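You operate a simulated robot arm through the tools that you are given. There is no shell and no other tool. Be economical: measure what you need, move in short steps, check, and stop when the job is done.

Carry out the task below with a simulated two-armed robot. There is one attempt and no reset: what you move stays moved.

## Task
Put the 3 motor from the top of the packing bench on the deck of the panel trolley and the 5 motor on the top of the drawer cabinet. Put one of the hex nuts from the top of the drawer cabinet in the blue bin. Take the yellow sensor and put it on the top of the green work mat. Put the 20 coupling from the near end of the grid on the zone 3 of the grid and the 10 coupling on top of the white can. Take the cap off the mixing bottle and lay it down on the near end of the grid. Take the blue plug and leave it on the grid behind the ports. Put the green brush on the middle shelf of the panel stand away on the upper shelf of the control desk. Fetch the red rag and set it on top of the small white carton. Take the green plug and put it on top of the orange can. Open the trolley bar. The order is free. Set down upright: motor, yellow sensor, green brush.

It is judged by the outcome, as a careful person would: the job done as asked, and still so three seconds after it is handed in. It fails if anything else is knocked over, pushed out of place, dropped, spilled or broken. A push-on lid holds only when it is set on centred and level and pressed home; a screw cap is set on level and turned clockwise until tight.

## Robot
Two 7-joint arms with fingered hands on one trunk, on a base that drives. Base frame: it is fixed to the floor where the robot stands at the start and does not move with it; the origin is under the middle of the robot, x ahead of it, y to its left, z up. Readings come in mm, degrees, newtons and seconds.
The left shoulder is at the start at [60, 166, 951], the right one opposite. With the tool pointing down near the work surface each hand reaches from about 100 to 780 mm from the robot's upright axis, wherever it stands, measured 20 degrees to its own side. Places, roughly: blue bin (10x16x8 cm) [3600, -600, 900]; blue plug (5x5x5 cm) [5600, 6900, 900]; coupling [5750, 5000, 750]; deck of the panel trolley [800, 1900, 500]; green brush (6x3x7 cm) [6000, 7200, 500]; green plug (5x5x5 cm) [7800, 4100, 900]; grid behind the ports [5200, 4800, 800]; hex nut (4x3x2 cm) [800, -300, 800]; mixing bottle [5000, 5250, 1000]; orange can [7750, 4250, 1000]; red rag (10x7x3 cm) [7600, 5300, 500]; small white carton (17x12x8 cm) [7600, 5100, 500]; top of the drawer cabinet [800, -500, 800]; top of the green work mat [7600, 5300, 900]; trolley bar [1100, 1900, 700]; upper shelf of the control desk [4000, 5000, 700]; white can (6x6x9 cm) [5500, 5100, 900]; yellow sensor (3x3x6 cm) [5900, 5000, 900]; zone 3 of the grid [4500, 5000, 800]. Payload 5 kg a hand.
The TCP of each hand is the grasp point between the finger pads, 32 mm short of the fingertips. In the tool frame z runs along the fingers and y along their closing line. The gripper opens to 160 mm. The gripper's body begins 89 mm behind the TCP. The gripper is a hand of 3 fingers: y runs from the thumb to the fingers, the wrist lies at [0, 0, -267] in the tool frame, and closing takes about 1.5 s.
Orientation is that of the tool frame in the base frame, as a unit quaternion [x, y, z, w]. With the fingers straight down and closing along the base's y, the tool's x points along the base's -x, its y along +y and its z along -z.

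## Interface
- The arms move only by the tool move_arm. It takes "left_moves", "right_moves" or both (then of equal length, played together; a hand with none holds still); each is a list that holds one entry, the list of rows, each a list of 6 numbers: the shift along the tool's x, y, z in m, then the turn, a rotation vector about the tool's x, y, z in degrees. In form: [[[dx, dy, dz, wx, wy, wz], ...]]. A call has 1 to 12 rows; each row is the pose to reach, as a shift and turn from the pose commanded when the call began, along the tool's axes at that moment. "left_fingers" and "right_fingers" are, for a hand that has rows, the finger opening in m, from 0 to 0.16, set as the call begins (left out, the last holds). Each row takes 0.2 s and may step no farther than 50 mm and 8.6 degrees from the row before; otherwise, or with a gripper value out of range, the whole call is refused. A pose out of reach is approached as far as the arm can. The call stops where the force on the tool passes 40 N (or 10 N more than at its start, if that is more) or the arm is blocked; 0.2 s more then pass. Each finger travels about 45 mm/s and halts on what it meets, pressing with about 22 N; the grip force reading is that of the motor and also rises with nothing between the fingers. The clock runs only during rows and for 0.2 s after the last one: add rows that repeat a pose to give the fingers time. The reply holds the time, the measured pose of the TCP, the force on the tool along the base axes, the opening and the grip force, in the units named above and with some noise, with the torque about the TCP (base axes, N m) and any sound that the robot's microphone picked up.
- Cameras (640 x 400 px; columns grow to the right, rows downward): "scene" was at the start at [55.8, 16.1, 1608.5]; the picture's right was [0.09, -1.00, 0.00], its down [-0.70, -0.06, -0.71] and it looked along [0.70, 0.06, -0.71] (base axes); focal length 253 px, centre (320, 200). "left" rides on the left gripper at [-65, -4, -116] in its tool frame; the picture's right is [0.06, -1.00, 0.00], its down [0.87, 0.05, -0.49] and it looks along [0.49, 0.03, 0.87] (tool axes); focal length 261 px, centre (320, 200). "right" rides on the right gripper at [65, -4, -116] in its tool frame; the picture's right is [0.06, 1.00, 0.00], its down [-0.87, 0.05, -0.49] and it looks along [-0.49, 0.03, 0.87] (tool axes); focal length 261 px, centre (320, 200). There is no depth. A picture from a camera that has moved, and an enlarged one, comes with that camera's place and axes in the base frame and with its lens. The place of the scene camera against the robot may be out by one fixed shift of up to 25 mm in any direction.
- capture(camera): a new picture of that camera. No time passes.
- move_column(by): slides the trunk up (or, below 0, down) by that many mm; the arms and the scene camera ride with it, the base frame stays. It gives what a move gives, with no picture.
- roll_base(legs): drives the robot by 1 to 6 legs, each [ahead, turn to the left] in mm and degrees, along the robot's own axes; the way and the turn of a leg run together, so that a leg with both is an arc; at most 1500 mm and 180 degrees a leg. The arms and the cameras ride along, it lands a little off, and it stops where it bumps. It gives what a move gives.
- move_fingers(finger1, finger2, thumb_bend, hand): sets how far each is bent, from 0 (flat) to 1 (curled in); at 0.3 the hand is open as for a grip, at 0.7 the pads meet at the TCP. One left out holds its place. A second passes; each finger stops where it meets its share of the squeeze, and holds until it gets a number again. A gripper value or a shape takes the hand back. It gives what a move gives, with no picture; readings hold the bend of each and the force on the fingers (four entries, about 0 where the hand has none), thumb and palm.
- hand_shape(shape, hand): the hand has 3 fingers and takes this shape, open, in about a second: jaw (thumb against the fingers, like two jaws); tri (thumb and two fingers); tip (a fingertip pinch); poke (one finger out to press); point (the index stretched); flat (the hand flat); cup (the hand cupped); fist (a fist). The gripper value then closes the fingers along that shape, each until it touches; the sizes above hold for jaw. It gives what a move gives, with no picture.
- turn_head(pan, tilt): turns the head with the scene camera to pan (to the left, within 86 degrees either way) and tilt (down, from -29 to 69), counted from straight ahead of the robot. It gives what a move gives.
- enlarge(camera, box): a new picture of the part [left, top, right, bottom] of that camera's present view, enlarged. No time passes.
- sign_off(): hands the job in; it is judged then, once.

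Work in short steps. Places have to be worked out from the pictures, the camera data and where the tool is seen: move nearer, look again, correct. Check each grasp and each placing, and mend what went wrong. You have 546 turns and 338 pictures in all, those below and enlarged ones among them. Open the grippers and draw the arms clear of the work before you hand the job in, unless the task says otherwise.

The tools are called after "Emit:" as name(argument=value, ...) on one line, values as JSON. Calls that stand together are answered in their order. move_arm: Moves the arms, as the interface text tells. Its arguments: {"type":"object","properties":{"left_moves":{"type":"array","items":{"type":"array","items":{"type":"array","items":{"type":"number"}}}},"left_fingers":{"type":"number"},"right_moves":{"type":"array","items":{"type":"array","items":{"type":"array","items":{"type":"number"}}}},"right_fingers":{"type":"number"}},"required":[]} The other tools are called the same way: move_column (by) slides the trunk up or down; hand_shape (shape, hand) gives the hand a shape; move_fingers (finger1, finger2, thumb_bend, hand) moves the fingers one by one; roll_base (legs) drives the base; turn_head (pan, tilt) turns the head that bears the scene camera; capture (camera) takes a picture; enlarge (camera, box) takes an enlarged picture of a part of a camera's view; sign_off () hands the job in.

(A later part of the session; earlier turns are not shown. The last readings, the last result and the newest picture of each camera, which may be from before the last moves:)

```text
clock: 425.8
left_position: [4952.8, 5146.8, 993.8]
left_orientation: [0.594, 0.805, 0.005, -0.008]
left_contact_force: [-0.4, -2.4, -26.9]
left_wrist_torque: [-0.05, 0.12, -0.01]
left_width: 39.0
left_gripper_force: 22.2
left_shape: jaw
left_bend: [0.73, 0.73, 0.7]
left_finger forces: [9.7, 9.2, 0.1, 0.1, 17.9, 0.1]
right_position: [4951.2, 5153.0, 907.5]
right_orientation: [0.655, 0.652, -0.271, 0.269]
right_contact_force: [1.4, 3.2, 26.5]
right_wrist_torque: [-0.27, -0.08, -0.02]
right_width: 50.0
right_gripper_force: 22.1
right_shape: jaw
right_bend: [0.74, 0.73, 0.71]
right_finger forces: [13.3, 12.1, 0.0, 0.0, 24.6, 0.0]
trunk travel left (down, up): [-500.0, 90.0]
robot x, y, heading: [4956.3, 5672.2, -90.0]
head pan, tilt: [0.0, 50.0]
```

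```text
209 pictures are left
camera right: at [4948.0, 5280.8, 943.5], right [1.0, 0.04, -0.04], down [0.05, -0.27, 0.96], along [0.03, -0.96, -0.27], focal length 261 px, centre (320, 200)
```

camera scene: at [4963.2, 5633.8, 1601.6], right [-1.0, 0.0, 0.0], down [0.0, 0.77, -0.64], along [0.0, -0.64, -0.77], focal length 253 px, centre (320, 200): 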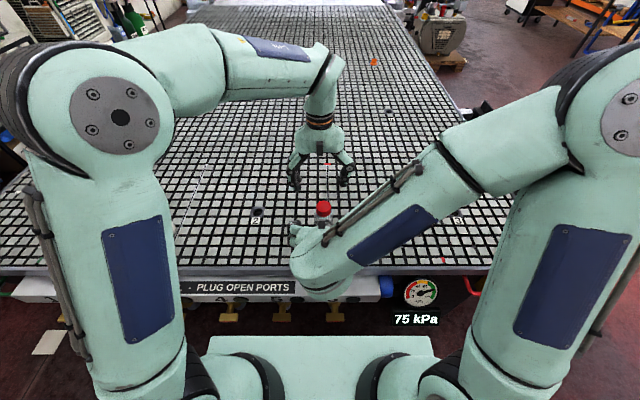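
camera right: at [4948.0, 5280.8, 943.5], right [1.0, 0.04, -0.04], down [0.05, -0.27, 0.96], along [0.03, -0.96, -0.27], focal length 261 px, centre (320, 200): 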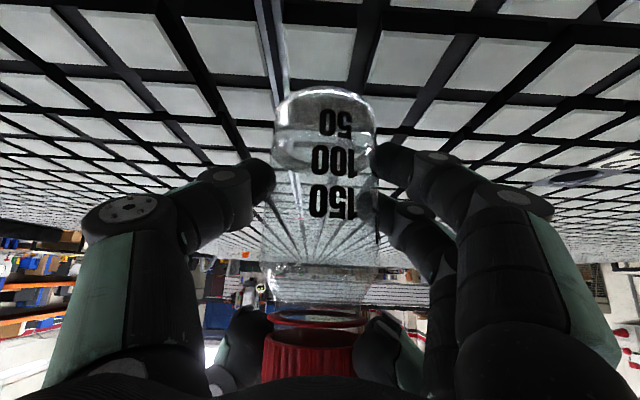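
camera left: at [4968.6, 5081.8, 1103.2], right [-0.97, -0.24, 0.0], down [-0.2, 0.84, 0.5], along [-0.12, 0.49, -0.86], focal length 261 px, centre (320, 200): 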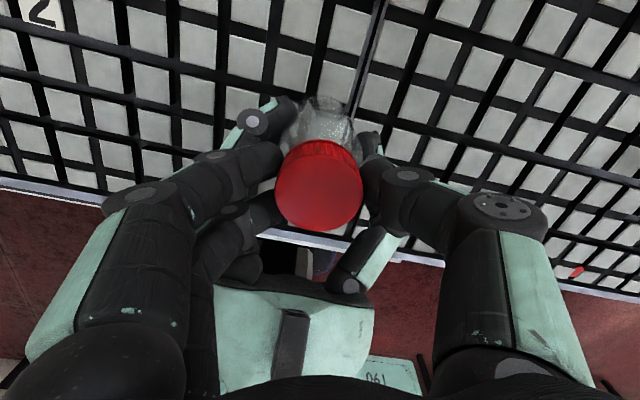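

Still threaded (27 N). I ease down and do two more cycles.

Emit:
move_arm(left_moves=[[[0, 0, 0.006, 0, 0, 0], [0, 0, 0.006, 0, 0, 0], [0, 0, 0.006, 0, 0, 0], [0, 0, 0.006, 0, 0, 8], [0, 0, 0.006, 0, 0, 16], [0, 0, 0.006, 0, 0, 24], [0, 0, 0.006, 0, 0, 32], [0, 0, 0.006, 0, 0, 40], [0, 0, 0.006, 0, 0, 48], [0, 0, 0.006, 0, 0, 56], [0, 0, 0.006, 0, 0, 62]]], left_fingers=0.07)

Emit:
move_arm(left_moves=[[[0, 0, 0, 0, 0, 0], [0, 0, 0, 0, 0, 0], [0, 0, 0, 0, 0, 0], [0, 0, 0, 0, 0, 0], [0, 0, 0, 0, 0, -8], [0, 0, 0, 0, 0, -16], [0, 0, 0, 0, 0, -24], [0, 0, 0, 0, 0, -32], [0, 0, 0, 0, 0, -40], [0, 0, 0, 0, 0, -48], [0, 0, 0, 0, 0, -56], [0, 0, 0, 0, 0, -62]]], left_fingers=0)

Emit:
move_arm(left_moves=[[[0, 0, 0, 0, 0, 0], [0, 0, 0, 0, 0, 0], [0, 0, 0, 0, 0, 0], [0, 0, 0, 0, 0, 8], [0, 0, 0, 0, 0, 16], [0, 0, 0, 0, 0, 24], [0, 0, 0, 0, 0, 32], [0, 0, 0, 0, 0, 40], [0, 0, 0, 0, 0, 48], [0, 0, 0, 0, 0, 56], [0, 0, 0, 0, 0, 62]]], left_fingers=0.07)

Emit:
move_arm(left_moves=[[[0, 0, 0, 0, 0, 0], [0, 0, 0, 0, 0, 0], [0, 0, 0, 0, 0, 0], [0, 0, 0, 0, 0, 0], [0, 0, 0, 0, 0, -8], [0, 0, 0, 0, 0, -16], [0, 0, 0, 0, 0, -24], [0, 0, 0, 0, 0, -32], [0, 0, 0, 0, 0, -40], [0, 0, 0, 0, 0, -48], [0, 0, 0, 0, 0, -56], [0, 0, 0, 0, 0, -62]]], left_fingers=0)

Emit:
move_arm(left_moves=[[[0, 0, -0.002, 0, 0, 0], [0, 0, -0.004, 0, 0, 0], [0, 0, -0.006, 0, 0, 0], [0, 0, -0.008, 0, 0, 0]]])

Emit:
capture(camera="right")

```text
clock: 428.2
left_position: [4952.9, 5146.8, 989.8]
left_orientation: [0.924, 0.383, -0.001, -0.007]
left_contact_force: [-0.8, 0.1, 1.1]
left_wrist_torque: [0.0, 0.0, 0.0]
left_width: 69.6
left_gripper_force: 0.1
left_shape: jaw
left_bend: [0.73, 0.73, 0.7]
left_finger forces: [0.0, 0.0, 0.0, 0.1, 0.0, 0.0]
right_position: [4951.2, 5154.2, 907.0]
right_orientation: [0.655, 0.652, -0.27, 0.269]
right_contact_force: [-0.6, -0.7, 0.4]
right_wrist_torque: [0.04, 0.01, 0.0]
right_width: 50.0
right_gripper_force: 21.7
right_shape: jaw
right_bend: [0.74, 0.73, 0.7]
right_finger forces: [12.1, 10.9, 0.0, 0.1, 22.7, 0.0]
trunk travel left (down, up): [-500.0, 90.0]
robot x, y, heading: [4959.6, 5673.8, -90.2]
head pan, tilt: [0.0, 50.0]
```

```text
clock: 430.8
left_position: [4952.1, 5146.8, 990.5]
left_orientation: [0.592, 0.806, 0.004, -0.007]
left_contact_force: [0.9, -0.7, -0.6]
left_wrist_torque: [-0.01, -0.01, -0.03]
left_width: 40.5
left_gripper_force: 21.9
left_shape: jaw
left_bend: [0.73, 0.73, 0.7]
left_finger forces: [9.7, 10.3, 0.0, 0.1, 19.4, 0.1]
right_position: [4951.3, 5154.6, 906.0]
right_orientation: [0.655, 0.653, -0.27, 0.269]
right_contact_force: [-0.1, 0.0, 0.1]
right_wrist_torque: [0.03, -0.03, 0.01]
right_width: 49.7
right_gripper_force: 21.9
right_shape: jaw
right_bend: [0.74, 0.73, 0.7]
right_finger forces: [12.2, 10.7, 0.0, 0.0, 22.4, 0.0]
trunk travel left (down, up): [-500.0, 90.0]
robot x, y, heading: [4957.0, 5670.4, -90.1]
head pan, tilt: [0.0, 50.0]
```

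```text
clock: 433.2
left_position: [4952.7, 5146.7, 990.5]
left_orientation: [0.924, 0.383, 0.0, -0.008]
left_contact_force: [-0.3, 0.4, -0.3]
left_wrist_torque: [0.02, 0.01, -0.02]
left_width: 69.5
left_gripper_force: 0.0
left_shape: jaw
left_bend: [0.73, 0.73, 0.7]
left_finger forces: [0.1, 0.0, 0.0, 0.0, 0.1, 0.0]
right_position: [4949.5, 5154.2, 906.8]
right_orientation: [0.655, 0.652, -0.271, 0.268]
right_contact_force: [-0.3, -0.6, 0.2]
right_wrist_torque: [0.04, -0.01, 0.02]
right_width: 50.1
right_gripper_force: 21.6
right_shape: jaw
right_bend: [0.74, 0.73, 0.7]
right_finger forces: [12.1, 10.7, 0.0, 0.1, 22.5, 0.0]
trunk travel left (down, up): [-500.0, 90.0]
robot x, y, heading: [4957.0, 5670.4, -89.8]
head pan, tilt: [0.0, 50.0]
```

```text
clock: 435.8
left_position: [4952.4, 5146.1, 990.3]
left_orientation: [0.592, 0.806, 0.002, -0.008]
left_contact_force: [-1.9, 0.5, 1.0]
left_wrist_torque: [-0.01, 0.12, -0.05]
left_width: 40.8
left_gripper_force: 22.0
left_shape: jaw
left_bend: [0.73, 0.73, 0.7]
left_finger forces: [10.1, 9.2, 0.0, 0.1, 21.0, 0.1]
right_position: [4950.9, 5154.1, 906.6]
right_orientation: [0.655, 0.652, -0.271, 0.269]
right_contact_force: [1.6, -0.1, 0.4]
right_wrist_torque: [0.06, 0.06, 0.06]
right_width: 49.9
right_gripper_force: 21.7
right_shape: jaw
right_bend: [0.74, 0.73, 0.7]
right_finger forces: [12.4, 11.0, 0.1, 0.0, 20.9, 0.0]
trunk travel left (down, up): [-500.0, 90.0]
robot x, y, heading: [4960.2, 5677.2, -90.2]
head pan, tilt: [0.0, 50.0]
```

```text
clock: 436.8
left_position: [4952.6, 5146.0, 999.7]
left_orientation: [0.594, 0.805, 0.004, -0.008]
left_contact_force: [-1.3, -0.2, -1.5]
left_wrist_torque: [-0.02, 0.01, 0.01]
left_width: 40.6
left_gripper_force: 21.7
left_shape: jaw
left_bend: [0.73, 0.73, 0.7]
left_finger forces: [10.4, 9.5, 0.1, 0.0, 20.0, 0.0]
right_position: [4950.5, 5154.3, 906.3]
right_orientation: [0.655, 0.652, -0.27, 0.268]
right_contact_force: [1.2, 0.1, 0.7]
right_wrist_torque: [0.07, 0.0, 0.01]
right_width: 49.9
right_gripper_force: 22.3
right_shape: jaw
right_bend: [0.74, 0.73, 0.7]
right_finger forces: [12.3, 10.7, 0.0, 0.1, 21.5, 0.1]
trunk travel left (down, up): [-500.0, 90.0]
robot x, y, heading: [4959.1, 5674.7, -90.0]
head pan, tilt: [0.0, 50.0]
```

```text
208 pictures are left
camera right: at [4947.4, 5281.8, 942.5], right [1.0, 0.04, -0.05], down [0.05, -0.27, 0.96], along [0.03, -0.96, -0.27], focal length 261 px, centre (320, 200)
```

right: 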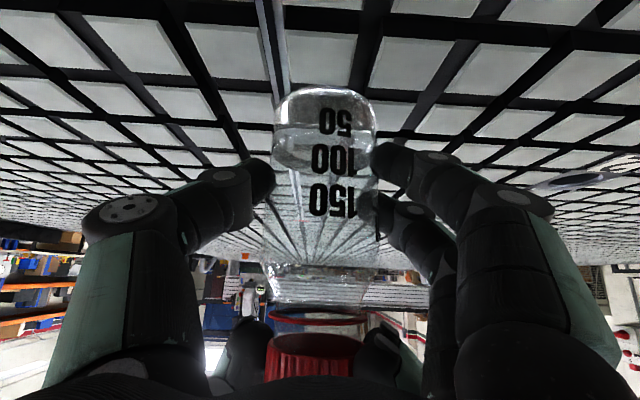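

The cap is free. I lift it 90 mm, then move it toward a free spot on the near grid, about (5085,5165).

Emit:
move_arm(left_moves=[[[0, 0, -0.03, 0, 0, 0], [0, 0, -0.06, 0, 0, 0], [0, 0, -0.09, 0, 0, 0]]])

Emit:
capture(camera="left")

```text
clock: 437.6
left_position: [4952.9, 5145.4, 1089.0]
left_orientation: [0.593, 0.805, 0.005, -0.007]
left_contact_force: [0.6, -0.3, -0.6]
left_wrist_torque: [0.0, 0.02, 0.03]
left_width: 40.5
left_gripper_force: 21.6
left_shape: jaw
left_bend: [0.73, 0.73, 0.7]
left_finger forces: [10.6, 9.7, 0.1, 0.1, 19.5, 0.1]
right_position: [4951.6, 5154.6, 906.4]
right_orientation: [0.655, 0.652, -0.271, 0.269]
right_contact_force: [0.4, -0.2, 1.4]
right_wrist_torque: [0.09, -0.02, -0.02]
right_width: 49.8
right_gripper_force: 22.3
right_shape: jaw
right_bend: [0.74, 0.73, 0.7]
right_finger forces: [12.1, 10.5, 0.0, 0.1, 21.8, 0.0]
trunk travel left (down, up): [-500.0, 90.0]
robot x, y, heading: [4957.9, 5673.4, -89.9]
head pan, tilt: [0.0, 50.0]
```

```text
207 pictures are left
camera left: at [4970.1, 5079.4, 1203.4], right [-0.97, -0.24, 0.0], down [-0.2, 0.84, 0.5], along [-0.12, 0.49, -0.86], focal length 261 px, centre (320, 200)
```

left: 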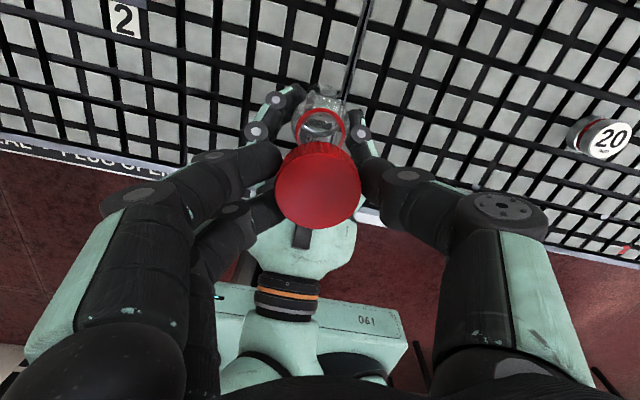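

Cap off. I carry it to (5110,5160) and lower toward the grid.

Emit:
move_arm(left_moves=[[[-0.008, 0.04, 0, 0, 0, 0], [-0.016, 0.08, 0, 0, 0, 0], [-0.024, 0.12, 0, 0, 0, 0], [-0.032, 0.154, 0.01, 0, 0, 0], [-0.032, 0.154, 0.055, 0, 0, 0], [-0.032, 0.154, 0.1, 0, 0, 0], [-0.032, 0.154, 0.145, 0, 0, 0], [-0.032, 0.154, 0.175, 0, 0, 0]]])

Emit:
capture(camera="left")

```text
clock: 439.4
left_position: [5106.5, 5164.8, 913.2]
left_orientation: [0.594, 0.805, 0.004, -0.007]
left_contact_force: [0.5, 0.0, 0.2]
left_wrist_torque: [0.02, 0.01, -0.01]
left_width: 40.3
left_gripper_force: 21.6
left_shape: jaw
left_bend: [0.73, 0.73, 0.7]
left_finger forces: [10.7, 9.6, 0.1, 0.1, 19.1, 0.0]
right_position: [4950.4, 5152.6, 905.7]
right_orientation: [0.655, 0.653, -0.27, 0.268]
right_contact_force: [-0.7, 0.1, 0.8]
right_wrist_torque: [0.04, -0.05, 0.01]
right_width: 49.8
right_gripper_force: 22.0
right_shape: jaw
right_bend: [0.74, 0.73, 0.7]
right_finger forces: [12.1, 10.3, 0.0, 0.0, 21.9, 0.1]
trunk travel left (down, up): [-500.0, 90.0]
robot x, y, heading: [4959.0, 5674.5, -90.0]
head pan, tilt: [0.0, 50.0]
```

```text
206 pictures are left
camera left: at [5122.9, 5099.4, 1027.7], right [-0.97, -0.24, 0.0], down [-0.2, 0.84, 0.5], along [-0.12, 0.49, -0.86], focal length 261 px, centre (320, 200)
```

left: 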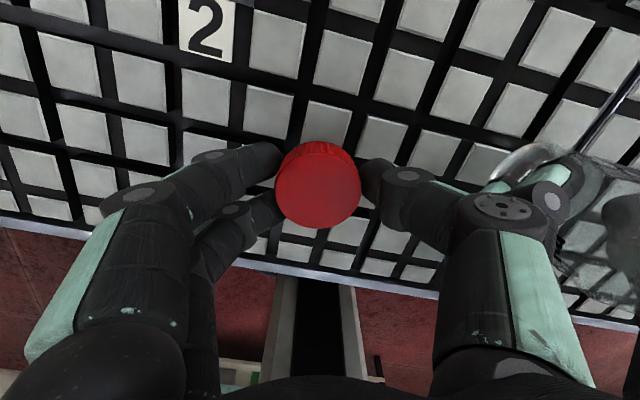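

Lower in small steps to contact.

Emit:
move_arm(left_moves=[[[0, 0, 0.004, 0, 0, 0], [0, 0, 0.008, 0, 0, 0], [0, 0, 0.011, 0, 0, 0], [0, 0, 0.014, 0, 0, 0]]])

Emit:
move_arm(left_moves=[[[0, 0, 0.002, 0, 0, 0], [0, 0, 0.004, 0, 0, 0], [0, 0, 0.006, 0, 0, 0]]])

```text
clock: 440.4
left_position: [5109.0, 5162.7, 897.5]
left_orientation: [0.593, 0.805, 0.004, -0.006]
left_contact_force: [0.0, -0.1, 0.6]
left_wrist_torque: [0.0, -0.01, 0.0]
left_width: 40.4
left_gripper_force: 21.5
left_shape: jaw
left_bend: [0.73, 0.73, 0.7]
left_finger forces: [10.8, 9.7, 0.0, 0.0, 19.2, 0.0]
right_position: [4950.2, 5154.8, 906.1]
right_orientation: [0.655, 0.652, -0.271, 0.269]
right_contact_force: [-0.3, 0.1, 0.6]
right_wrist_torque: [0.04, -0.02, 0.01]
right_width: 50.0
right_gripper_force: 21.7
right_shape: jaw
right_bend: [0.74, 0.73, 0.7]
right_finger forces: [12.0, 10.3, 0.0, 0.0, 22.0, 0.1]
trunk travel left (down, up): [-500.0, 90.0]
robot x, y, heading: [4959.4, 5671.0, -90.1]
head pan, tilt: [0.0, 50.0]
```

```text
clock: 441.2
left_position: [5108.6, 5162.5, 891.9]
left_orientation: [0.593, 0.805, 0.002, -0.007]
left_contact_force: [0.2, 1.1, -0.4]
left_wrist_torque: [0.01, -0.01, 0.03]
left_width: 40.5
left_gripper_force: 22.2
left_shape: jaw
left_bend: [0.73, 0.73, 0.7]
left_finger forces: [10.7, 9.7, 0.1, 0.0, 19.2, 0.1]
right_position: [4950.7, 5154.7, 907.0]
right_orientation: [0.654, 0.653, -0.27, 0.269]
right_contact_force: [-0.7, -0.7, 0.6]
right_wrist_torque: [0.02, 0.02, -0.02]
right_width: 49.8
right_gripper_force: 22.3
right_shape: jaw
right_bend: [0.74, 0.73, 0.7]
right_finger forces: [12.1, 10.4, 0.0, 0.0, 21.9, 0.0]
trunk travel left (down, up): [-500.0, 90.0]
robot x, y, heading: [4959.6, 5674.2, -90.1]
head pan, tilt: [0.0, 50.0]
```

Emit:
move_arm(left_moves=[[[0, 0, 0.002, 0, 0, 0], [0, 0, 0.004, 0, 0, 0], [0, 0, 0.006, 0, 0, 0]]])

```text
clock: 442.0
left_position: [5108.8, 5162.2, 886.3]
left_orientation: [0.594, 0.804, 0.004, -0.008]
left_contact_force: [-0.1, 0.6, 0.0]
left_wrist_torque: [-0.05, -0.01, 0.01]
left_width: 40.3
left_gripper_force: 22.3
left_shape: jaw
left_bend: [0.73, 0.73, 0.7]
left_finger forces: [10.7, 9.7, 0.0, 0.0, 19.2, 0.1]
right_position: [4951.3, 5153.8, 906.3]
right_orientation: [0.655, 0.653, -0.27, 0.269]
right_contact_force: [0.1, 0.2, 0.4]
right_wrist_torque: [0.04, -0.02, 0.02]
right_width: 49.9
right_gripper_force: 22.4
right_shape: jaw
right_bend: [0.74, 0.73, 0.7]
right_finger forces: [12.1, 10.3, 0.0, 0.0, 21.7, 0.1]
trunk travel left (down, up): [-500.0, 90.0]
robot x, y, heading: [4957.5, 5670.6, -90.0]
head pan, tilt: [0.0, 50.0]
```

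Emit:
move_arm(left_moves=[[[0, 0, 0.002, 0, 0, 0], [0, 0, 0.004, 0, 0, 0], [0, 0, 0.006, 0, 0, 0]]])

Emit:
capture(camera="left")

```text
clock: 442.8
left_position: [5107.6, 5162.3, 882.7]
left_orientation: [0.593, 0.805, 0.001, -0.005]
left_contact_force: [3.0, -0.4, 29.2]
left_wrist_torque: [-0.07, -0.35, -0.04]
left_width: 41.8
left_gripper_force: 22.4
left_shape: jaw
left_bend: [0.74, 0.74, 0.7]
left_finger forces: [23.0, 17.9, 0.0, 0.0, 29.5, 0.1]
right_position: [4949.9, 5154.6, 906.4]
right_orientation: [0.655, 0.653, -0.27, 0.269]
right_contact_force: [0.1, 0.3, -1.3]
right_wrist_torque: [0.03, -0.02, 0.0]
right_width: 49.9
right_gripper_force: 22.0
right_shape: jaw
right_bend: [0.74, 0.73, 0.7]
right_finger forces: [11.7, 9.7, 0.0, 0.0, 21.5, 0.0]
trunk travel left (down, up): [-500.0, 90.0]
robot x, y, heading: [4959.8, 5673.9, -90.2]
head pan, tilt: [0.0, 50.0]
```

```text
205 pictures are left
camera left: at [5124.7, 5098.2, 997.7], right [-0.97, -0.24, 0.01], down [-0.2, 0.84, 0.5], along [-0.12, 0.49, -0.87], focal length 261 px, centre (320, 200)
```

left: 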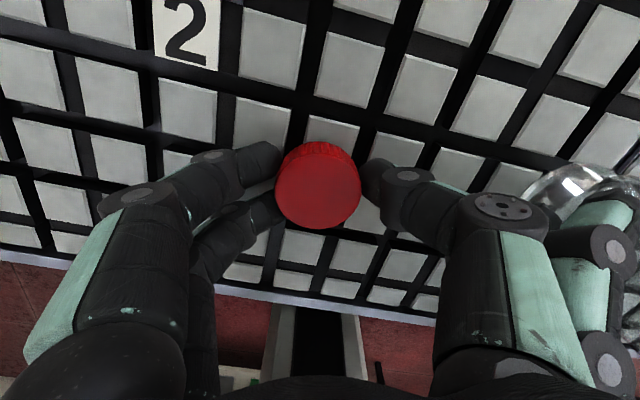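

Contact. Ease up 2 mm, open wide, lift; then release the bottle with the right hand.

Emit:
move_arm(left_moves=[[[0, 0, -0.003, 0, 0, 0], [0, 0, -0.003, 0, 0, 0], [0, 0, -0.003, 0, 0, 0], [0, 0, -0.003, 0, 0, 0], [0, 0, -0.003, 0, 0, 0], [0, 0, -0.04, 0, 0, 0], [0, 0, -0.085, 0, 0, 0], [0, 0, -0.13, 0, 0, 0], [0, 0, -0.175, 0, 0, 0]]], left_fingers=0.085)

Emit:
capture(camera="left")

```text
clock: 444.8
left_position: [5111.6, 5161.9, 1055.5]
left_orientation: [0.594, 0.804, 0.004, -0.006]
left_contact_force: [0.2, -0.4, -0.1]
left_wrist_torque: [-0.02, 0.02, -0.01]
left_width: 84.4
left_gripper_force: 0.1
left_shape: jaw
left_bend: [0.72, 0.72, 0.7]
left_finger forces: [0.0, 0.0, 0.1, 0.1, 0.0, 0.0]
right_position: [4949.7, 5155.3, 906.7]
right_orientation: [0.655, 0.652, -0.271, 0.269]
right_contact_force: [0.0, -0.5, 1.3]
right_wrist_torque: [0.02, -0.03, -0.01]
right_width: 49.8
right_gripper_force: 21.8
right_shape: jaw
right_bend: [0.74, 0.73, 0.7]
right_finger forces: [12.2, 10.4, 0.0, 0.0, 21.9, 0.1]
trunk travel left (down, up): [-500.0, 90.0]
robot x, y, heading: [4955.5, 5677.9, -90.0]
head pan, tilt: [0.0, 50.0]
```

```text
204 pictures are left
camera left: at [5127.8, 5096.4, 1170.7], right [-0.97, -0.24, 0.0], down [-0.2, 0.84, 0.51], along [-0.12, 0.49, -0.86], focal length 261 px, centre (320, 200)
```

left: 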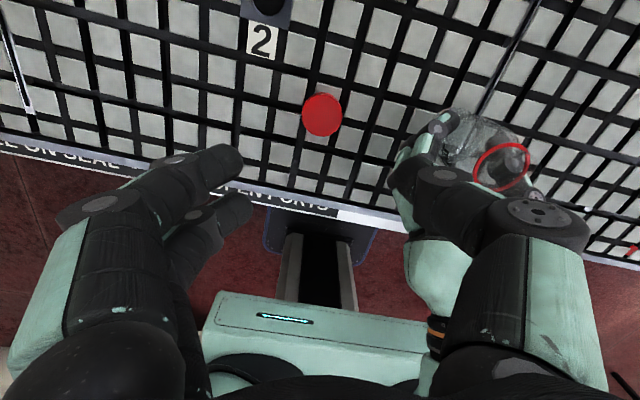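

The cap lies on the grid. Now the right hand opens and backs out along its tool axis.

Emit:
move_arm(right_moves=[[[0, 0, 0, 0, 0, 0], [0, 0, 0, 0, 0, 0], [0, 0, 0, 0, 0, 0], [0, 0, 0, 0, 0, 0], [0, 0, -0.04, 0, 0, 0], [0, 0, -0.08, 0, 0, 0], [0, 0, -0.12, 0, 0, 0], [-0.03, 0, -0.15, 0, 0, 0], [-0.06, 0, -0.18, 0, 0, 0]]], right_fingers=0.11)

Emit:
capture(camera="right")

```text
clock: 446.8
left_position: [5109.6, 5160.6, 1055.4]
left_orientation: [0.593, 0.805, 0.002, -0.007]
left_contact_force: [0.2, 0.1, -0.4]
left_wrist_torque: [-0.02, -0.03, -0.01]
left_width: 84.3
left_gripper_force: 0.0
left_shape: jaw
left_bend: [0.72, 0.72, 0.7]
left_finger forces: [0.1, 0.0, 0.1, 0.0, 0.1, 0.1]
right_position: [4951.2, 5239.6, 1076.3]
right_orientation: [0.654, 0.654, -0.269, 0.269]
right_contact_force: [0.5, -0.3, 0.3]
right_wrist_torque: [0.0, 0.02, 0.01]
right_width: 109.6
right_gripper_force: 0.1
right_shape: jaw
right_bend: [0.68, 0.68, 0.65]
right_finger forces: [0.0, 0.0, 0.0, 0.1, 0.0, 0.0]
trunk travel left (down, up): [-500.0, 90.0]
robot x, y, heading: [4953.6, 5675.8, -90.1]
head pan, tilt: [0.0, 50.0]
```

```text
203 pictures are left
camera right: at [4948.3, 5367.7, 1112.8], right [1.0, 0.04, -0.05], down [0.06, -0.27, 0.96], along [0.03, -0.96, -0.27], focal length 261 px, centre (320, 200)
```

right: 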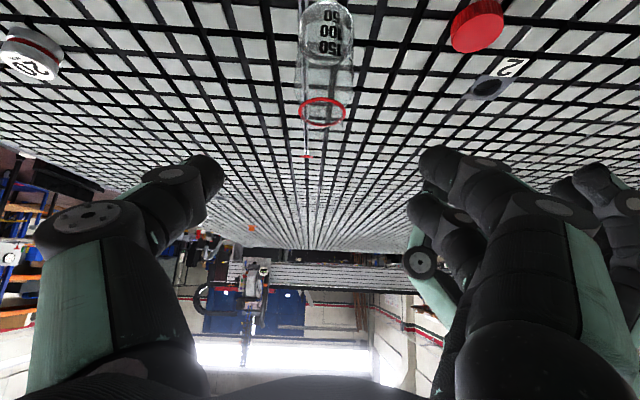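

Bottle stands open and upright. Both hands return to neutral poses.

Emit:
move_arm(left_moves=[[[0.025, 0.01, -0.016, 0, 0, 3], [0.05, 0.02, -0.032, 0, 0, 6], [0.08, 0.03, -0.05, 0, 0, 9], [0.105, 0.04, -0.066, 0, 0, 12], [0.13, 0.05, -0.083, 0, 0, 15], [0.159, 0.06, -0.1, 0, 0, 17]]], right_moves=[[[0.01, -0.025, -0.026, 0, 8, 0], [0.019, -0.05, -0.052, 0, 16, 0], [0.028, -0.075, -0.078, 0, 24, 0], [0.038, -0.1, -0.104, 0, 32, 0], [0.047, -0.125, -0.13, 0, 40, 0], [0.057, -0.15, -0.155, 0, 45, 0]]])

Emit:
roll_base(legs=[[-340, 0], [0, 90], [760, 0], [0, 90]])

Emit:
turn_head(pan=0, tilt=35)

Emit:
capture(camera="scene")

```text
clock: 448.2
left_position: [5120.6, 5329.8, 1158.2]
left_orientation: [0.706, 0.708, 0.002, -0.007]
left_contact_force: [-0.4, 0.5, -0.6]
left_wrist_torque: [-0.03, -0.01, -0.03]
left_width: 84.5
left_gripper_force: 0.1
left_shape: jaw
left_bend: [0.72, 0.72, 0.7]
left_finger forces: [0.0, 0.0, 0.0, 0.1, 0.0, 0.0]
right_position: [4801.6, 5388.4, 1147.1]
right_orientation: [0.708, 0.706, 0.001, -0.001]
right_contact_force: [0.4, 0.2, 0.2]
right_wrist_torque: [-0.05, 0.0, 0.02]
right_width: 109.8
right_gripper_force: 0.0
right_shape: jaw
right_bend: [0.68, 0.68, 0.65]
right_finger forces: [0.0, 0.0, 0.0, 0.0, 0.0, 0.0]
trunk travel left (down, up): [-500.0, 90.0]
robot x, y, heading: [4961.9, 5675.8, -90.0]
head pan, tilt: [0.0, 50.0]
```

```text
clock: 461.7
left_position: [5533.8, 6350.7, 1157.7]
left_orientation: [0.708, -0.707, 0.008, 0.003]
left_contact_force: [0.1, 0.5, 0.4]
left_wrist_torque: [-0.01, -0.01, 0.0]
left_width: 84.6
left_gripper_force: 0.0
left_shape: jaw
left_bend: [0.72, 0.72, 0.7]
left_finger forces: [0.0, 0.1, 0.0, 0.0, 0.1, 0.1]
right_position: [5853.2, 6291.6, 1147.5]
right_orientation: [-0.705, 0.709, -0.001, 0.0]
right_contact_force: [-0.8, 0.0, -0.4]
right_wrist_torque: [0.01, -0.02, -0.04]
right_width: 109.7
right_gripper_force: 0.1
right_shape: jaw
right_bend: [0.68, 0.68, 0.65]
right_finger forces: [0.0, 0.1, 0.0, 0.0, 0.0, 0.0]
trunk travel left (down, up): [-500.0, 90.0]
robot x, y, heading: [5698.2, 6004.0, 89.9]
head pan, tilt: [0.0, 50.0]
```

```text
clock: 462.5
left_position: [5534.9, 6350.0, 1159.0]
left_orientation: [0.707, -0.707, 0.008, 0.002]
left_contact_force: [0.2, 0.0, -0.2]
left_wrist_torque: [-0.03, -0.03, 0.01]
left_width: 84.6
left_gripper_force: 0.0
left_shape: jaw
left_bend: [0.72, 0.72, 0.7]
left_finger forces: [0.1, 0.0, 0.1, 0.1, 0.0, 0.0]
right_position: [5853.0, 6290.5, 1146.4]
right_orientation: [-0.705, 0.71, -0.002, 0.0]
right_contact_force: [0.2, 0.5, -0.5]
right_wrist_torque: [0.01, -0.02, 0.02]
right_width: 109.9
right_gripper_force: 0.0
right_shape: jaw
right_bend: [0.68, 0.68, 0.65]
right_finger forces: [0.1, 0.0, 0.1, 0.0, 0.0, 0.0]
trunk travel left (down, up): [-500.0, 90.0]
robot x, y, heading: [5697.8, 6003.8, 89.8]
head pan, tilt: [0.0, 35.0]
```

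```text
202 pictures are left
camera scene: at [5701.6, 6072.3, 1623.3], right [1.0, 0.0, 0.0], down [0.0, -0.57, -0.82], along [0.0, 0.82, -0.57], focal length 253 px, centre (320, 200)
```

scene: 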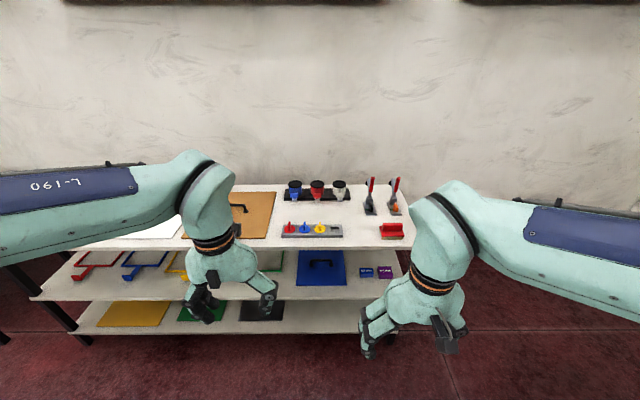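

Emit:
enlarge(camera="scene", box=[250, 160, 470, 320])

Emit:
move_arm(right_moves=[[[0, -0.045, 0, 0, 0, 0], [0, -0.09, 0, 0, 0, 0], [0, -0.135, 0, 0, 0, 0], [0, -0.18, 0, 0, 0, 0], [0, -0.22, 0, 0, 0, 0]]])

Emit:
enlarge(camera="scene", box=[340, 200, 520, 350])

```text
2.50 times, centred on (360, 240) of scene
camera zoom: at [5701.6, 6072.3, 1623.3], right [1.0, 0.0, 0.0], down [0.0, -0.57, -0.82], along [0.0, 0.82, -0.57], focal length 633 px, centre (220, 100)
```

zoom: 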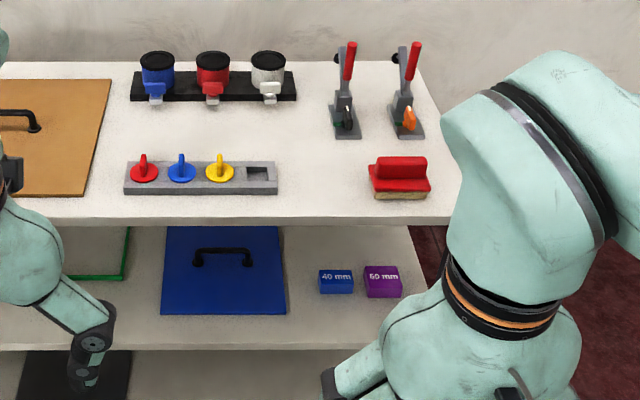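

```text
clock: 463.7
left_position: [5535.0, 6351.1, 1158.3]
left_orientation: [0.708, -0.706, 0.008, 0.002]
left_contact_force: [-0.2, 1.0, -0.2]
left_wrist_torque: [0.03, 0.01, -0.06]
left_width: 84.4
left_gripper_force: 0.0
left_shape: jaw
left_bend: [0.72, 0.72, 0.7]
left_finger forces: [0.0, 0.1, 0.0, 0.1, 0.0, 0.1]
right_position: [6073.4, 6289.8, 1147.0]
right_orientation: [-0.706, 0.709, -0.001, 0.0]
right_contact_force: [0.8, -0.8, 0.9]
right_wrist_torque: [-0.02, 0.01, 0.01]
right_width: 109.8
right_gripper_force: 0.1
right_shape: jaw
right_bend: [0.68, 0.68, 0.65]
right_finger forces: [0.0, 0.1, 0.0, 0.1, 0.0, 0.0]
trunk travel left (down, up): [-500.0, 90.0]
robot x, y, heading: [5697.5, 6002.8, 89.8]
head pan, tilt: [0.0, 35.0]
```

```text
2.67 times, centred on (430, 275) of scene
camera zoom: at [5702.3, 6072.3, 1623.3], right [1.0, 0.0, 0.0], down [0.0, -0.57, -0.82], along [0.0, 0.82, -0.57], focal length 675 px, centre (27, 0)
```

zoom: 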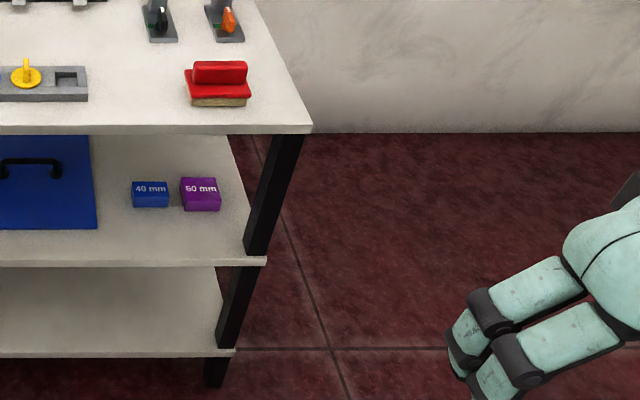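

Blue plug is at ≈(5636,6902) in a tray on the top shelf; the green brush must be deeper on the middle shelf (z≈500). I drive 390 mm closer and bring the left hand over the blue plug.

Emit:
roll_base(legs=[[390, 0]])

Emit:
turn_head(pan=0, tilt=50)

Emit:
capture(camera="left")

Emit:
capture(camera="scene")

```text
clock: 466.1
left_position: [5537.4, 6745.7, 1157.0]
left_orientation: [-0.707, 0.707, -0.007, -0.002]
left_contact_force: [0.7, -0.2, 0.2]
left_wrist_torque: [-0.04, 0.0, 0.0]
left_width: 84.5
left_gripper_force: 0.0
left_shape: jaw
left_bend: [0.72, 0.72, 0.7]
left_finger forces: [0.0, 0.1, 0.1, 0.1, 0.0, 0.0]
right_position: [6074.5, 6681.4, 1147.1]
right_orientation: [-0.704, 0.71, -0.002, 0.0]
right_contact_force: [0.0, 0.5, 0.1]
right_wrist_torque: [-0.05, 0.01, 0.0]
right_width: 110.1
right_gripper_force: 0.1
right_shape: jaw
right_bend: [0.68, 0.68, 0.65]
right_finger forces: [0.1, 0.0, 0.0, 0.1, 0.1, 0.1]
trunk travel left (down, up): [-500.0, 90.0]
robot x, y, heading: [5697.4, 6398.9, 89.6]
head pan, tilt: [0.0, 35.0]
```

```text
clock: 466.9
left_position: [5536.6, 6745.2, 1157.6]
left_orientation: [-0.707, 0.708, -0.008, -0.003]
left_contact_force: [-0.2, -0.7, 0.3]
left_wrist_torque: [-0.01, -0.01, 0.01]
left_width: 84.4
left_gripper_force: 0.1
left_shape: jaw
left_bend: [0.72, 0.72, 0.7]
left_finger forces: [0.0, 0.0, 0.0, 0.0, 0.0, 0.0]
right_position: [6074.4, 6681.6, 1147.6]
right_orientation: [-0.704, 0.71, -0.002, -0.001]
right_contact_force: [0.3, -0.4, -0.4]
right_wrist_torque: [0.0, 0.01, -0.04]
right_width: 109.5
right_gripper_force: 0.1
right_shape: jaw
right_bend: [0.68, 0.68, 0.65]
right_finger forces: [0.1, 0.0, 0.0, 0.1, 0.0, 0.0]
trunk travel left (down, up): [-500.0, 90.0]
robot x, y, heading: [5700.4, 6394.9, 89.7]
head pan, tilt: [0.0, 50.0]
```

```text
199 pictures are left
camera left: at [5540.4, 6811.6, 1272.8], right [1.0, -0.06, 0.01], down [-0.06, -0.86, 0.5], along [-0.02, -0.5, -0.86], focal length 261 px, centre (320, 200)
```

left: 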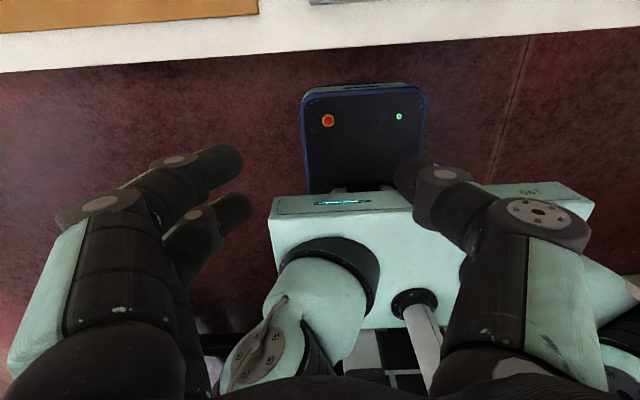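

```text
198 pictures are left
camera scene: at [5703.3, 6454.9, 1601.7], right [1.0, 0.0, 0.0], down [0.0, -0.77, -0.64], along [0.0, 0.64, -0.77], focal length 253 px, centre (320, 200)
```

scene: 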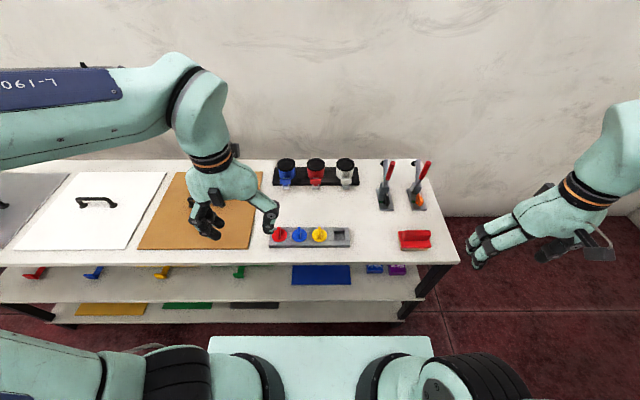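

Emit:
move_arm(left_moves=[[[-0.03, -0.02, 0.01, 0, 0, 0], [-0.06, -0.04, 0.02, 0, 0, 0], [-0.09, -0.06, 0.04, 0, 0, 0], [-0.12, -0.08, 0.06, 0, 0, 0], [-0.145, -0.1, 0.09, 0, 0, 0]]])

Emit:
capture(camera="left")

Emit:
enlarge(camera="scene", box=[255, 210, 365, 265])

```text
clock: 468.1
left_position: [5637.7, 6890.7, 1067.6]
left_orientation: [0.707, -0.707, 0.007, 0.003]
left_contact_force: [-0.3, 0.6, -0.5]
left_wrist_torque: [0.01, 0.02, -0.03]
left_width: 84.7
left_gripper_force: 0.0
left_shape: jaw
left_bend: [0.72, 0.72, 0.7]
left_finger forces: [0.0, 0.0, 0.0, 0.0, 0.0, 0.0]
right_position: [6073.4, 6682.0, 1146.6]
right_orientation: [-0.704, 0.71, -0.001, -0.001]
right_contact_force: [0.2, 0.0, 0.3]
right_wrist_torque: [-0.03, 0.03, 0.05]
right_width: 109.6
right_gripper_force: 0.0
right_shape: jaw
right_bend: [0.68, 0.68, 0.65]
right_finger forces: [0.1, 0.0, 0.0, 0.0, 0.0, 0.1]
trunk travel left (down, up): [-500.0, 90.0]
robot x, y, heading: [5698.3, 6400.0, 90.0]
head pan, tilt: [0.0, 50.0]
```

```text
197 pictures are left
camera left: at [5641.1, 6958.0, 1181.1], right [1.0, -0.06, 0.01], down [-0.06, -0.86, 0.5], along [-0.02, -0.5, -0.86], focal length 261 px, centre (320, 200)
```

left: 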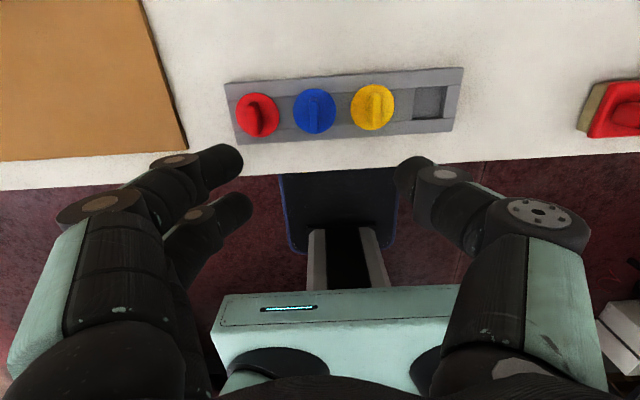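

```text
5.82 times, centred on (310, 238) of scene
camera zoom: at [5704.4, 6455.8, 1601.6], right [1.0, 0.0, 0.0], down [0.0, -0.77, -0.64], along [0.0, 0.64, -0.77], focal length 1474 px, centre (378, -18)
```

zoom: 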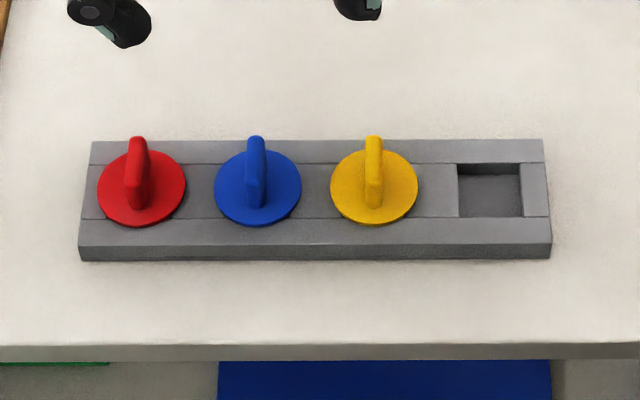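

The plug has a fin (11 mm thick across x). I align over it, narrow the opening to 50 mm and descend.

Emit:
move_arm(left_moves=[[[-0.012, 0.002, 0.03, 0, 0, 0], [-0.012, 0.002, 0.07, 0, 0, 0], [-0.012, 0.002, 0.1, 0, 0, 0]]], left_fingers=0.05)

Emit:
capture(camera="left")

```text
clock: 468.9
left_position: [5636.0, 6899.6, 966.2]
left_orientation: [-0.707, 0.707, -0.007, -0.002]
left_contact_force: [-0.9, 0.0, -0.2]
left_wrist_torque: [-0.03, 0.01, -0.04]
left_width: 50.2
left_gripper_force: 0.1
left_shape: jaw
left_bend: [0.73, 0.73, 0.7]
left_finger forces: [0.1, 0.1, 0.0, 0.0, 0.0, 0.0]
right_position: [6074.7, 6681.4, 1147.7]
right_orientation: [-0.705, 0.709, -0.001, 0.0]
right_contact_force: [0.4, 0.0, -0.9]
right_wrist_torque: [-0.03, 0.01, -0.02]
right_width: 109.9
right_gripper_force: 0.0
right_shape: jaw
right_bend: [0.68, 0.68, 0.65]
right_finger forces: [0.0, 0.0, 0.0, 0.1, 0.1, 0.0]
trunk travel left (down, up): [-500.0, 90.0]
robot x, y, heading: [5699.5, 6393.5, 90.0]
head pan, tilt: [0.0, 50.0]
```

```text
195 pictures are left
camera left: at [5639.0, 6967.3, 1080.9], right [1.0, -0.06, 0.01], down [-0.06, -0.86, 0.5], along [-0.02, -0.5, -0.86], focal length 261 px, centre (320, 200)
```

left: 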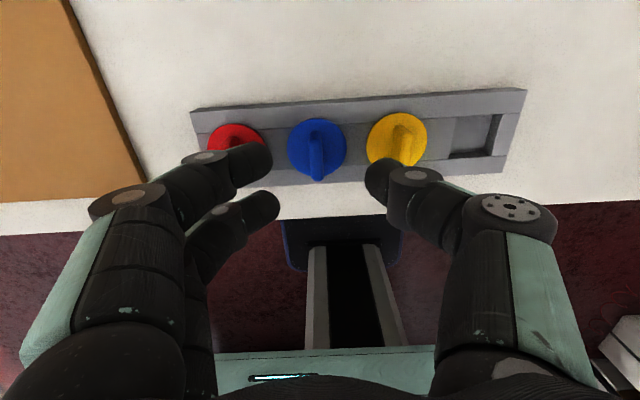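

Disc top at z≈886. I narrow to 32 mm to stay clear of the neighbouring fins and go down to TCP z≈922.

Emit:
move_arm(left_moves=[[[0, 0.001, 0, 0, 0, 0], [0, 0.001, 0, 0, 0, 0], [0, 0.001, 0.02, 0, 0, 0], [0, 0.001, 0.035, 0, 0, 0], [0, 0.001, 0.042, 0, 0, 0]]], left_fingers=0.032)

Emit:
capture(camera="left")

```text
clock: 470.1
left_position: [5637.0, 6899.4, 924.5]
left_orientation: [0.707, -0.707, 0.007, 0.002]
left_contact_force: [0.1, 0.2, 0.0]
left_wrist_torque: [0.01, 0.0, 0.02]
left_width: 32.2
left_gripper_force: 0.1
left_shape: jaw
left_bend: [0.73, 0.73, 0.7]
left_finger forces: [0.1, 0.0, 0.0, 0.1, 0.0, 0.0]
right_position: [6074.1, 6681.4, 1147.9]
right_orientation: [-0.705, 0.709, -0.001, -0.001]
right_contact_force: [0.1, 0.4, 0.2]
right_wrist_torque: [-0.02, -0.01, -0.01]
right_width: 109.9
right_gripper_force: 0.0
right_shape: jaw
right_bend: [0.68, 0.68, 0.65]
right_finger forces: [0.0, 0.1, 0.1, 0.0, 0.0, 0.1]
trunk travel left (down, up): [-500.0, 90.0]
robot x, y, heading: [5700.8, 6397.4, 89.5]
head pan, tilt: [0.0, 50.0]
```

```text
194 pictures are left
camera left: at [5639.8, 6966.5, 1038.7], right [1.0, -0.06, 0.01], down [-0.06, -0.86, 0.5], along [-0.03, -0.5, -0.86], focal length 261 px, centre (320, 200)
```

left: 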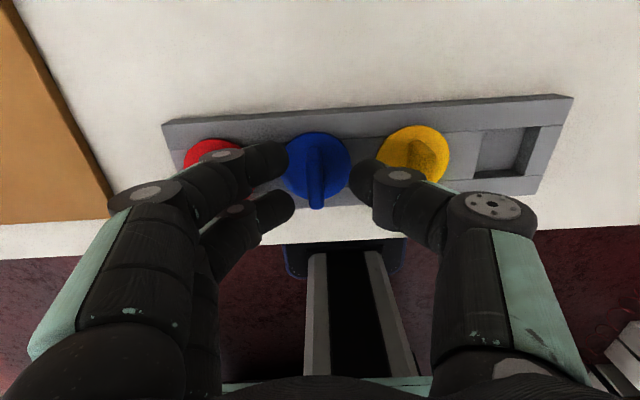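

Fin is between the fingers; close.

Emit:
move_arm(left_moves=[[[0, 0, 0.002, 0, 0, 0], [0, 0, 0.002, 0, 0, 0], [0, 0, 0.002, 0, 0, 0], [0, 0, 0.002, 0, 0, 0]]], left_fingers=0)

Emit:
capture(camera="left")

```text
clock: 471.1
left_position: [5635.0, 6899.2, 922.2]
left_orientation: [-0.707, 0.708, -0.007, -0.003]
left_contact_force: [0.1, -0.5, -0.7]
left_wrist_torque: [0.03, 0.06, 0.01]
left_width: 5.2
left_gripper_force: 21.6
left_shape: jaw
left_bend: [0.71, 0.71, 0.7]
left_finger forces: [9.5, 9.6, 0.0, 0.0, 18.9, 0.0]
right_position: [6073.5, 6679.9, 1148.5]
right_orientation: [-0.704, 0.71, -0.002, -0.001]
right_contact_force: [0.1, 0.7, 0.6]
right_wrist_torque: [-0.01, 0.01, 0.02]
right_width: 109.7
right_gripper_force: 0.1
right_shape: jaw
right_bend: [0.68, 0.68, 0.65]
right_finger forces: [0.0, 0.1, 0.1, 0.0, 0.0, 0.0]
trunk travel left (down, up): [-500.0, 90.0]
robot x, y, heading: [5698.0, 6397.1, 89.7]
head pan, tilt: [0.0, 50.0]
```

```text
193 pictures are left
camera left: at [5639.4, 6965.9, 1037.0], right [1.0, -0.06, 0.01], down [-0.06, -0.86, 0.5], along [-0.02, -0.5, -0.86], focal length 261 px, centre (320, 200)
```

left: 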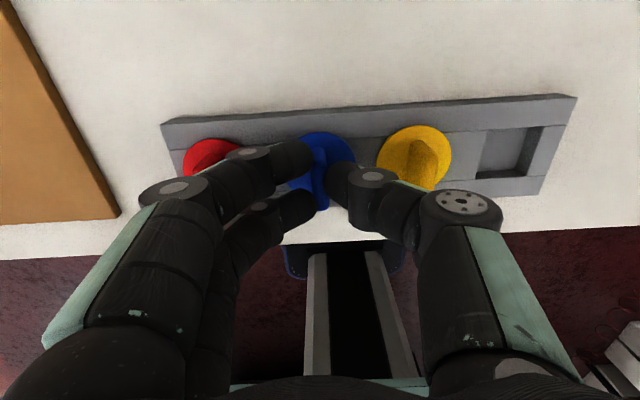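

Fin gripped with both fingers. I lift it out of the tray slowly.

Emit:
move_arm(left_moves=[[[0, 0, -0.01, 0, 0, 0], [0, 0, -0.025, 0, 0, 0], [0, 0, -0.05, 0, 0, 0], [0, 0, -0.09, 0, 0, 0], [0, 0, -0.13, 0, 0, 0], [0, 0, -0.17, 0, 0, 0]]])

Emit:
capture(camera="left")

```text
clock: 472.5
left_position: [5634.5, 6899.9, 1093.6]
left_orientation: [0.707, -0.707, 0.007, 0.003]
left_contact_force: [-1.5, -0.4, -0.4]
left_wrist_torque: [-0.02, 0.01, -0.01]
left_width: 5.3
left_gripper_force: 22.4
left_shape: jaw
left_bend: [0.71, 0.71, 0.7]
left_finger forces: [9.7, 9.5, 0.0, 0.0, 19.2, 0.0]
right_position: [6072.9, 6680.7, 1147.5]
right_orientation: [-0.704, 0.71, -0.001, -0.001]
right_contact_force: [0.2, -0.5, -0.1]
right_wrist_torque: [0.01, -0.01, 0.0]
right_width: 109.8
right_gripper_force: 0.1
right_shape: jaw
right_bend: [0.68, 0.68, 0.65]
right_finger forces: [0.0, 0.0, 0.0, 0.0, 0.0, 0.0]
trunk travel left (down, up): [-500.0, 90.0]
robot x, y, heading: [5696.7, 6399.7, 89.7]
head pan, tilt: [0.0, 50.0]
```

```text
192 pictures are left
camera left: at [5637.7, 6966.8, 1208.7], right [1.0, -0.06, 0.01], down [-0.06, -0.86, 0.5], along [-0.02, -0.5, -0.86], focal length 261 px, centre (320, 200)
```

left: 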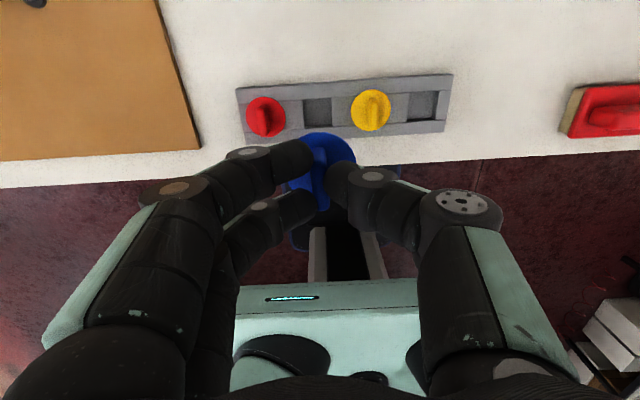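

Blue plug is held. I tuck the left hand back and drive around to the right end of the stand to look for the green brush on the middle shelf.

Emit:
move_arm(left_moves=[[[0.045, 0, 0, 0, 0, 0], [0.09, 0, 0, 0, 0, 0], [0.135, 0.01, -0.02, 0, 0, 0], [0.18, 0.03, -0.04, 0, 0, 0], [0.21, 0.05, -0.06, 0, 0, 0]]])

Emit:
roll_base(legs=[[-330, 0], [0, -89.7], [1150, 0], [0, 90], [550, 0], [0, 56]])

Emit:
turn_head(pan=0, tilt=40)

Emit:
capture(camera="scene")

```text
refused: row 3 steps farther than a row can; nothing moved
```

```text
clock: 493.2
left_position: [6394.7, 6806.3, 1093.6]
left_orientation: [0.958, -0.287, 0.006, -0.001]
left_contact_force: [0.1, 0.4, -0.5]
left_wrist_torque: [-0.01, -0.02, 0.0]
left_width: 5.3
left_gripper_force: 22.4
left_shape: jaw
left_bend: [0.71, 0.71, 0.7]
left_finger forces: [9.7, 9.4, 0.0, 0.0, 19.3, 0.0]
right_position: [6819.3, 7053.7, 1146.8]
right_orientation: [0.957, -0.291, 0.002, 0.0]
right_contact_force: [0.1, 0.6, -0.1]
right_wrist_torque: [0.01, -0.01, 0.02]
right_width: 109.9
right_gripper_force: 0.0
right_shape: jaw
right_bend: [0.68, 0.68, 0.65]
right_finger forces: [0.1, 0.0, 0.0, 0.0, 0.0, 0.0]
trunk travel left (down, up): [-500.0, 90.0]
robot x, y, heading: [6846.7, 6584.8, 146.2]
head pan, tilt: [0.0, 50.0]
```

```text
clock: 493.9
left_position: [6394.1, 6807.3, 1093.7]
left_orientation: [0.958, -0.288, 0.007, -0.002]
left_contact_force: [0.8, -0.6, -0.1]
left_wrist_torque: [0.0, 0.01, -0.01]
left_width: 4.9
left_gripper_force: 21.4
left_shape: jaw
left_bend: [0.71, 0.71, 0.7]
left_finger forces: [9.5, 9.4, 0.1, 0.0, 19.2, 0.1]
right_position: [6818.3, 7053.9, 1147.0]
right_orientation: [0.957, -0.291, 0.002, 0.0]
right_contact_force: [0.2, -0.6, -0.4]
right_wrist_torque: [0.0, -0.03, 0.0]
right_width: 109.6
right_gripper_force: 0.1
right_shape: jaw
right_bend: [0.68, 0.68, 0.65]
right_finger forces: [0.0, 0.0, 0.1, 0.0, 0.0, 0.0]
trunk travel left (down, up): [-500.0, 90.0]
robot x, y, heading: [6845.6, 6585.8, 146.3]
head pan, tilt: [0.0, 40.0]
```

```text
191 pictures are left
camera scene: at [6807.0, 6624.1, 1615.7], right [0.55, 0.83, 0.0], down [0.54, -0.36, -0.77], along [-0.64, 0.42, -0.64], focal length 253 px, centre (320, 200)
```

scene: 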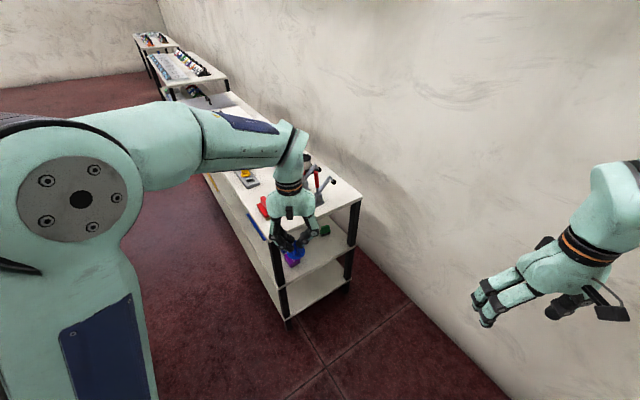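

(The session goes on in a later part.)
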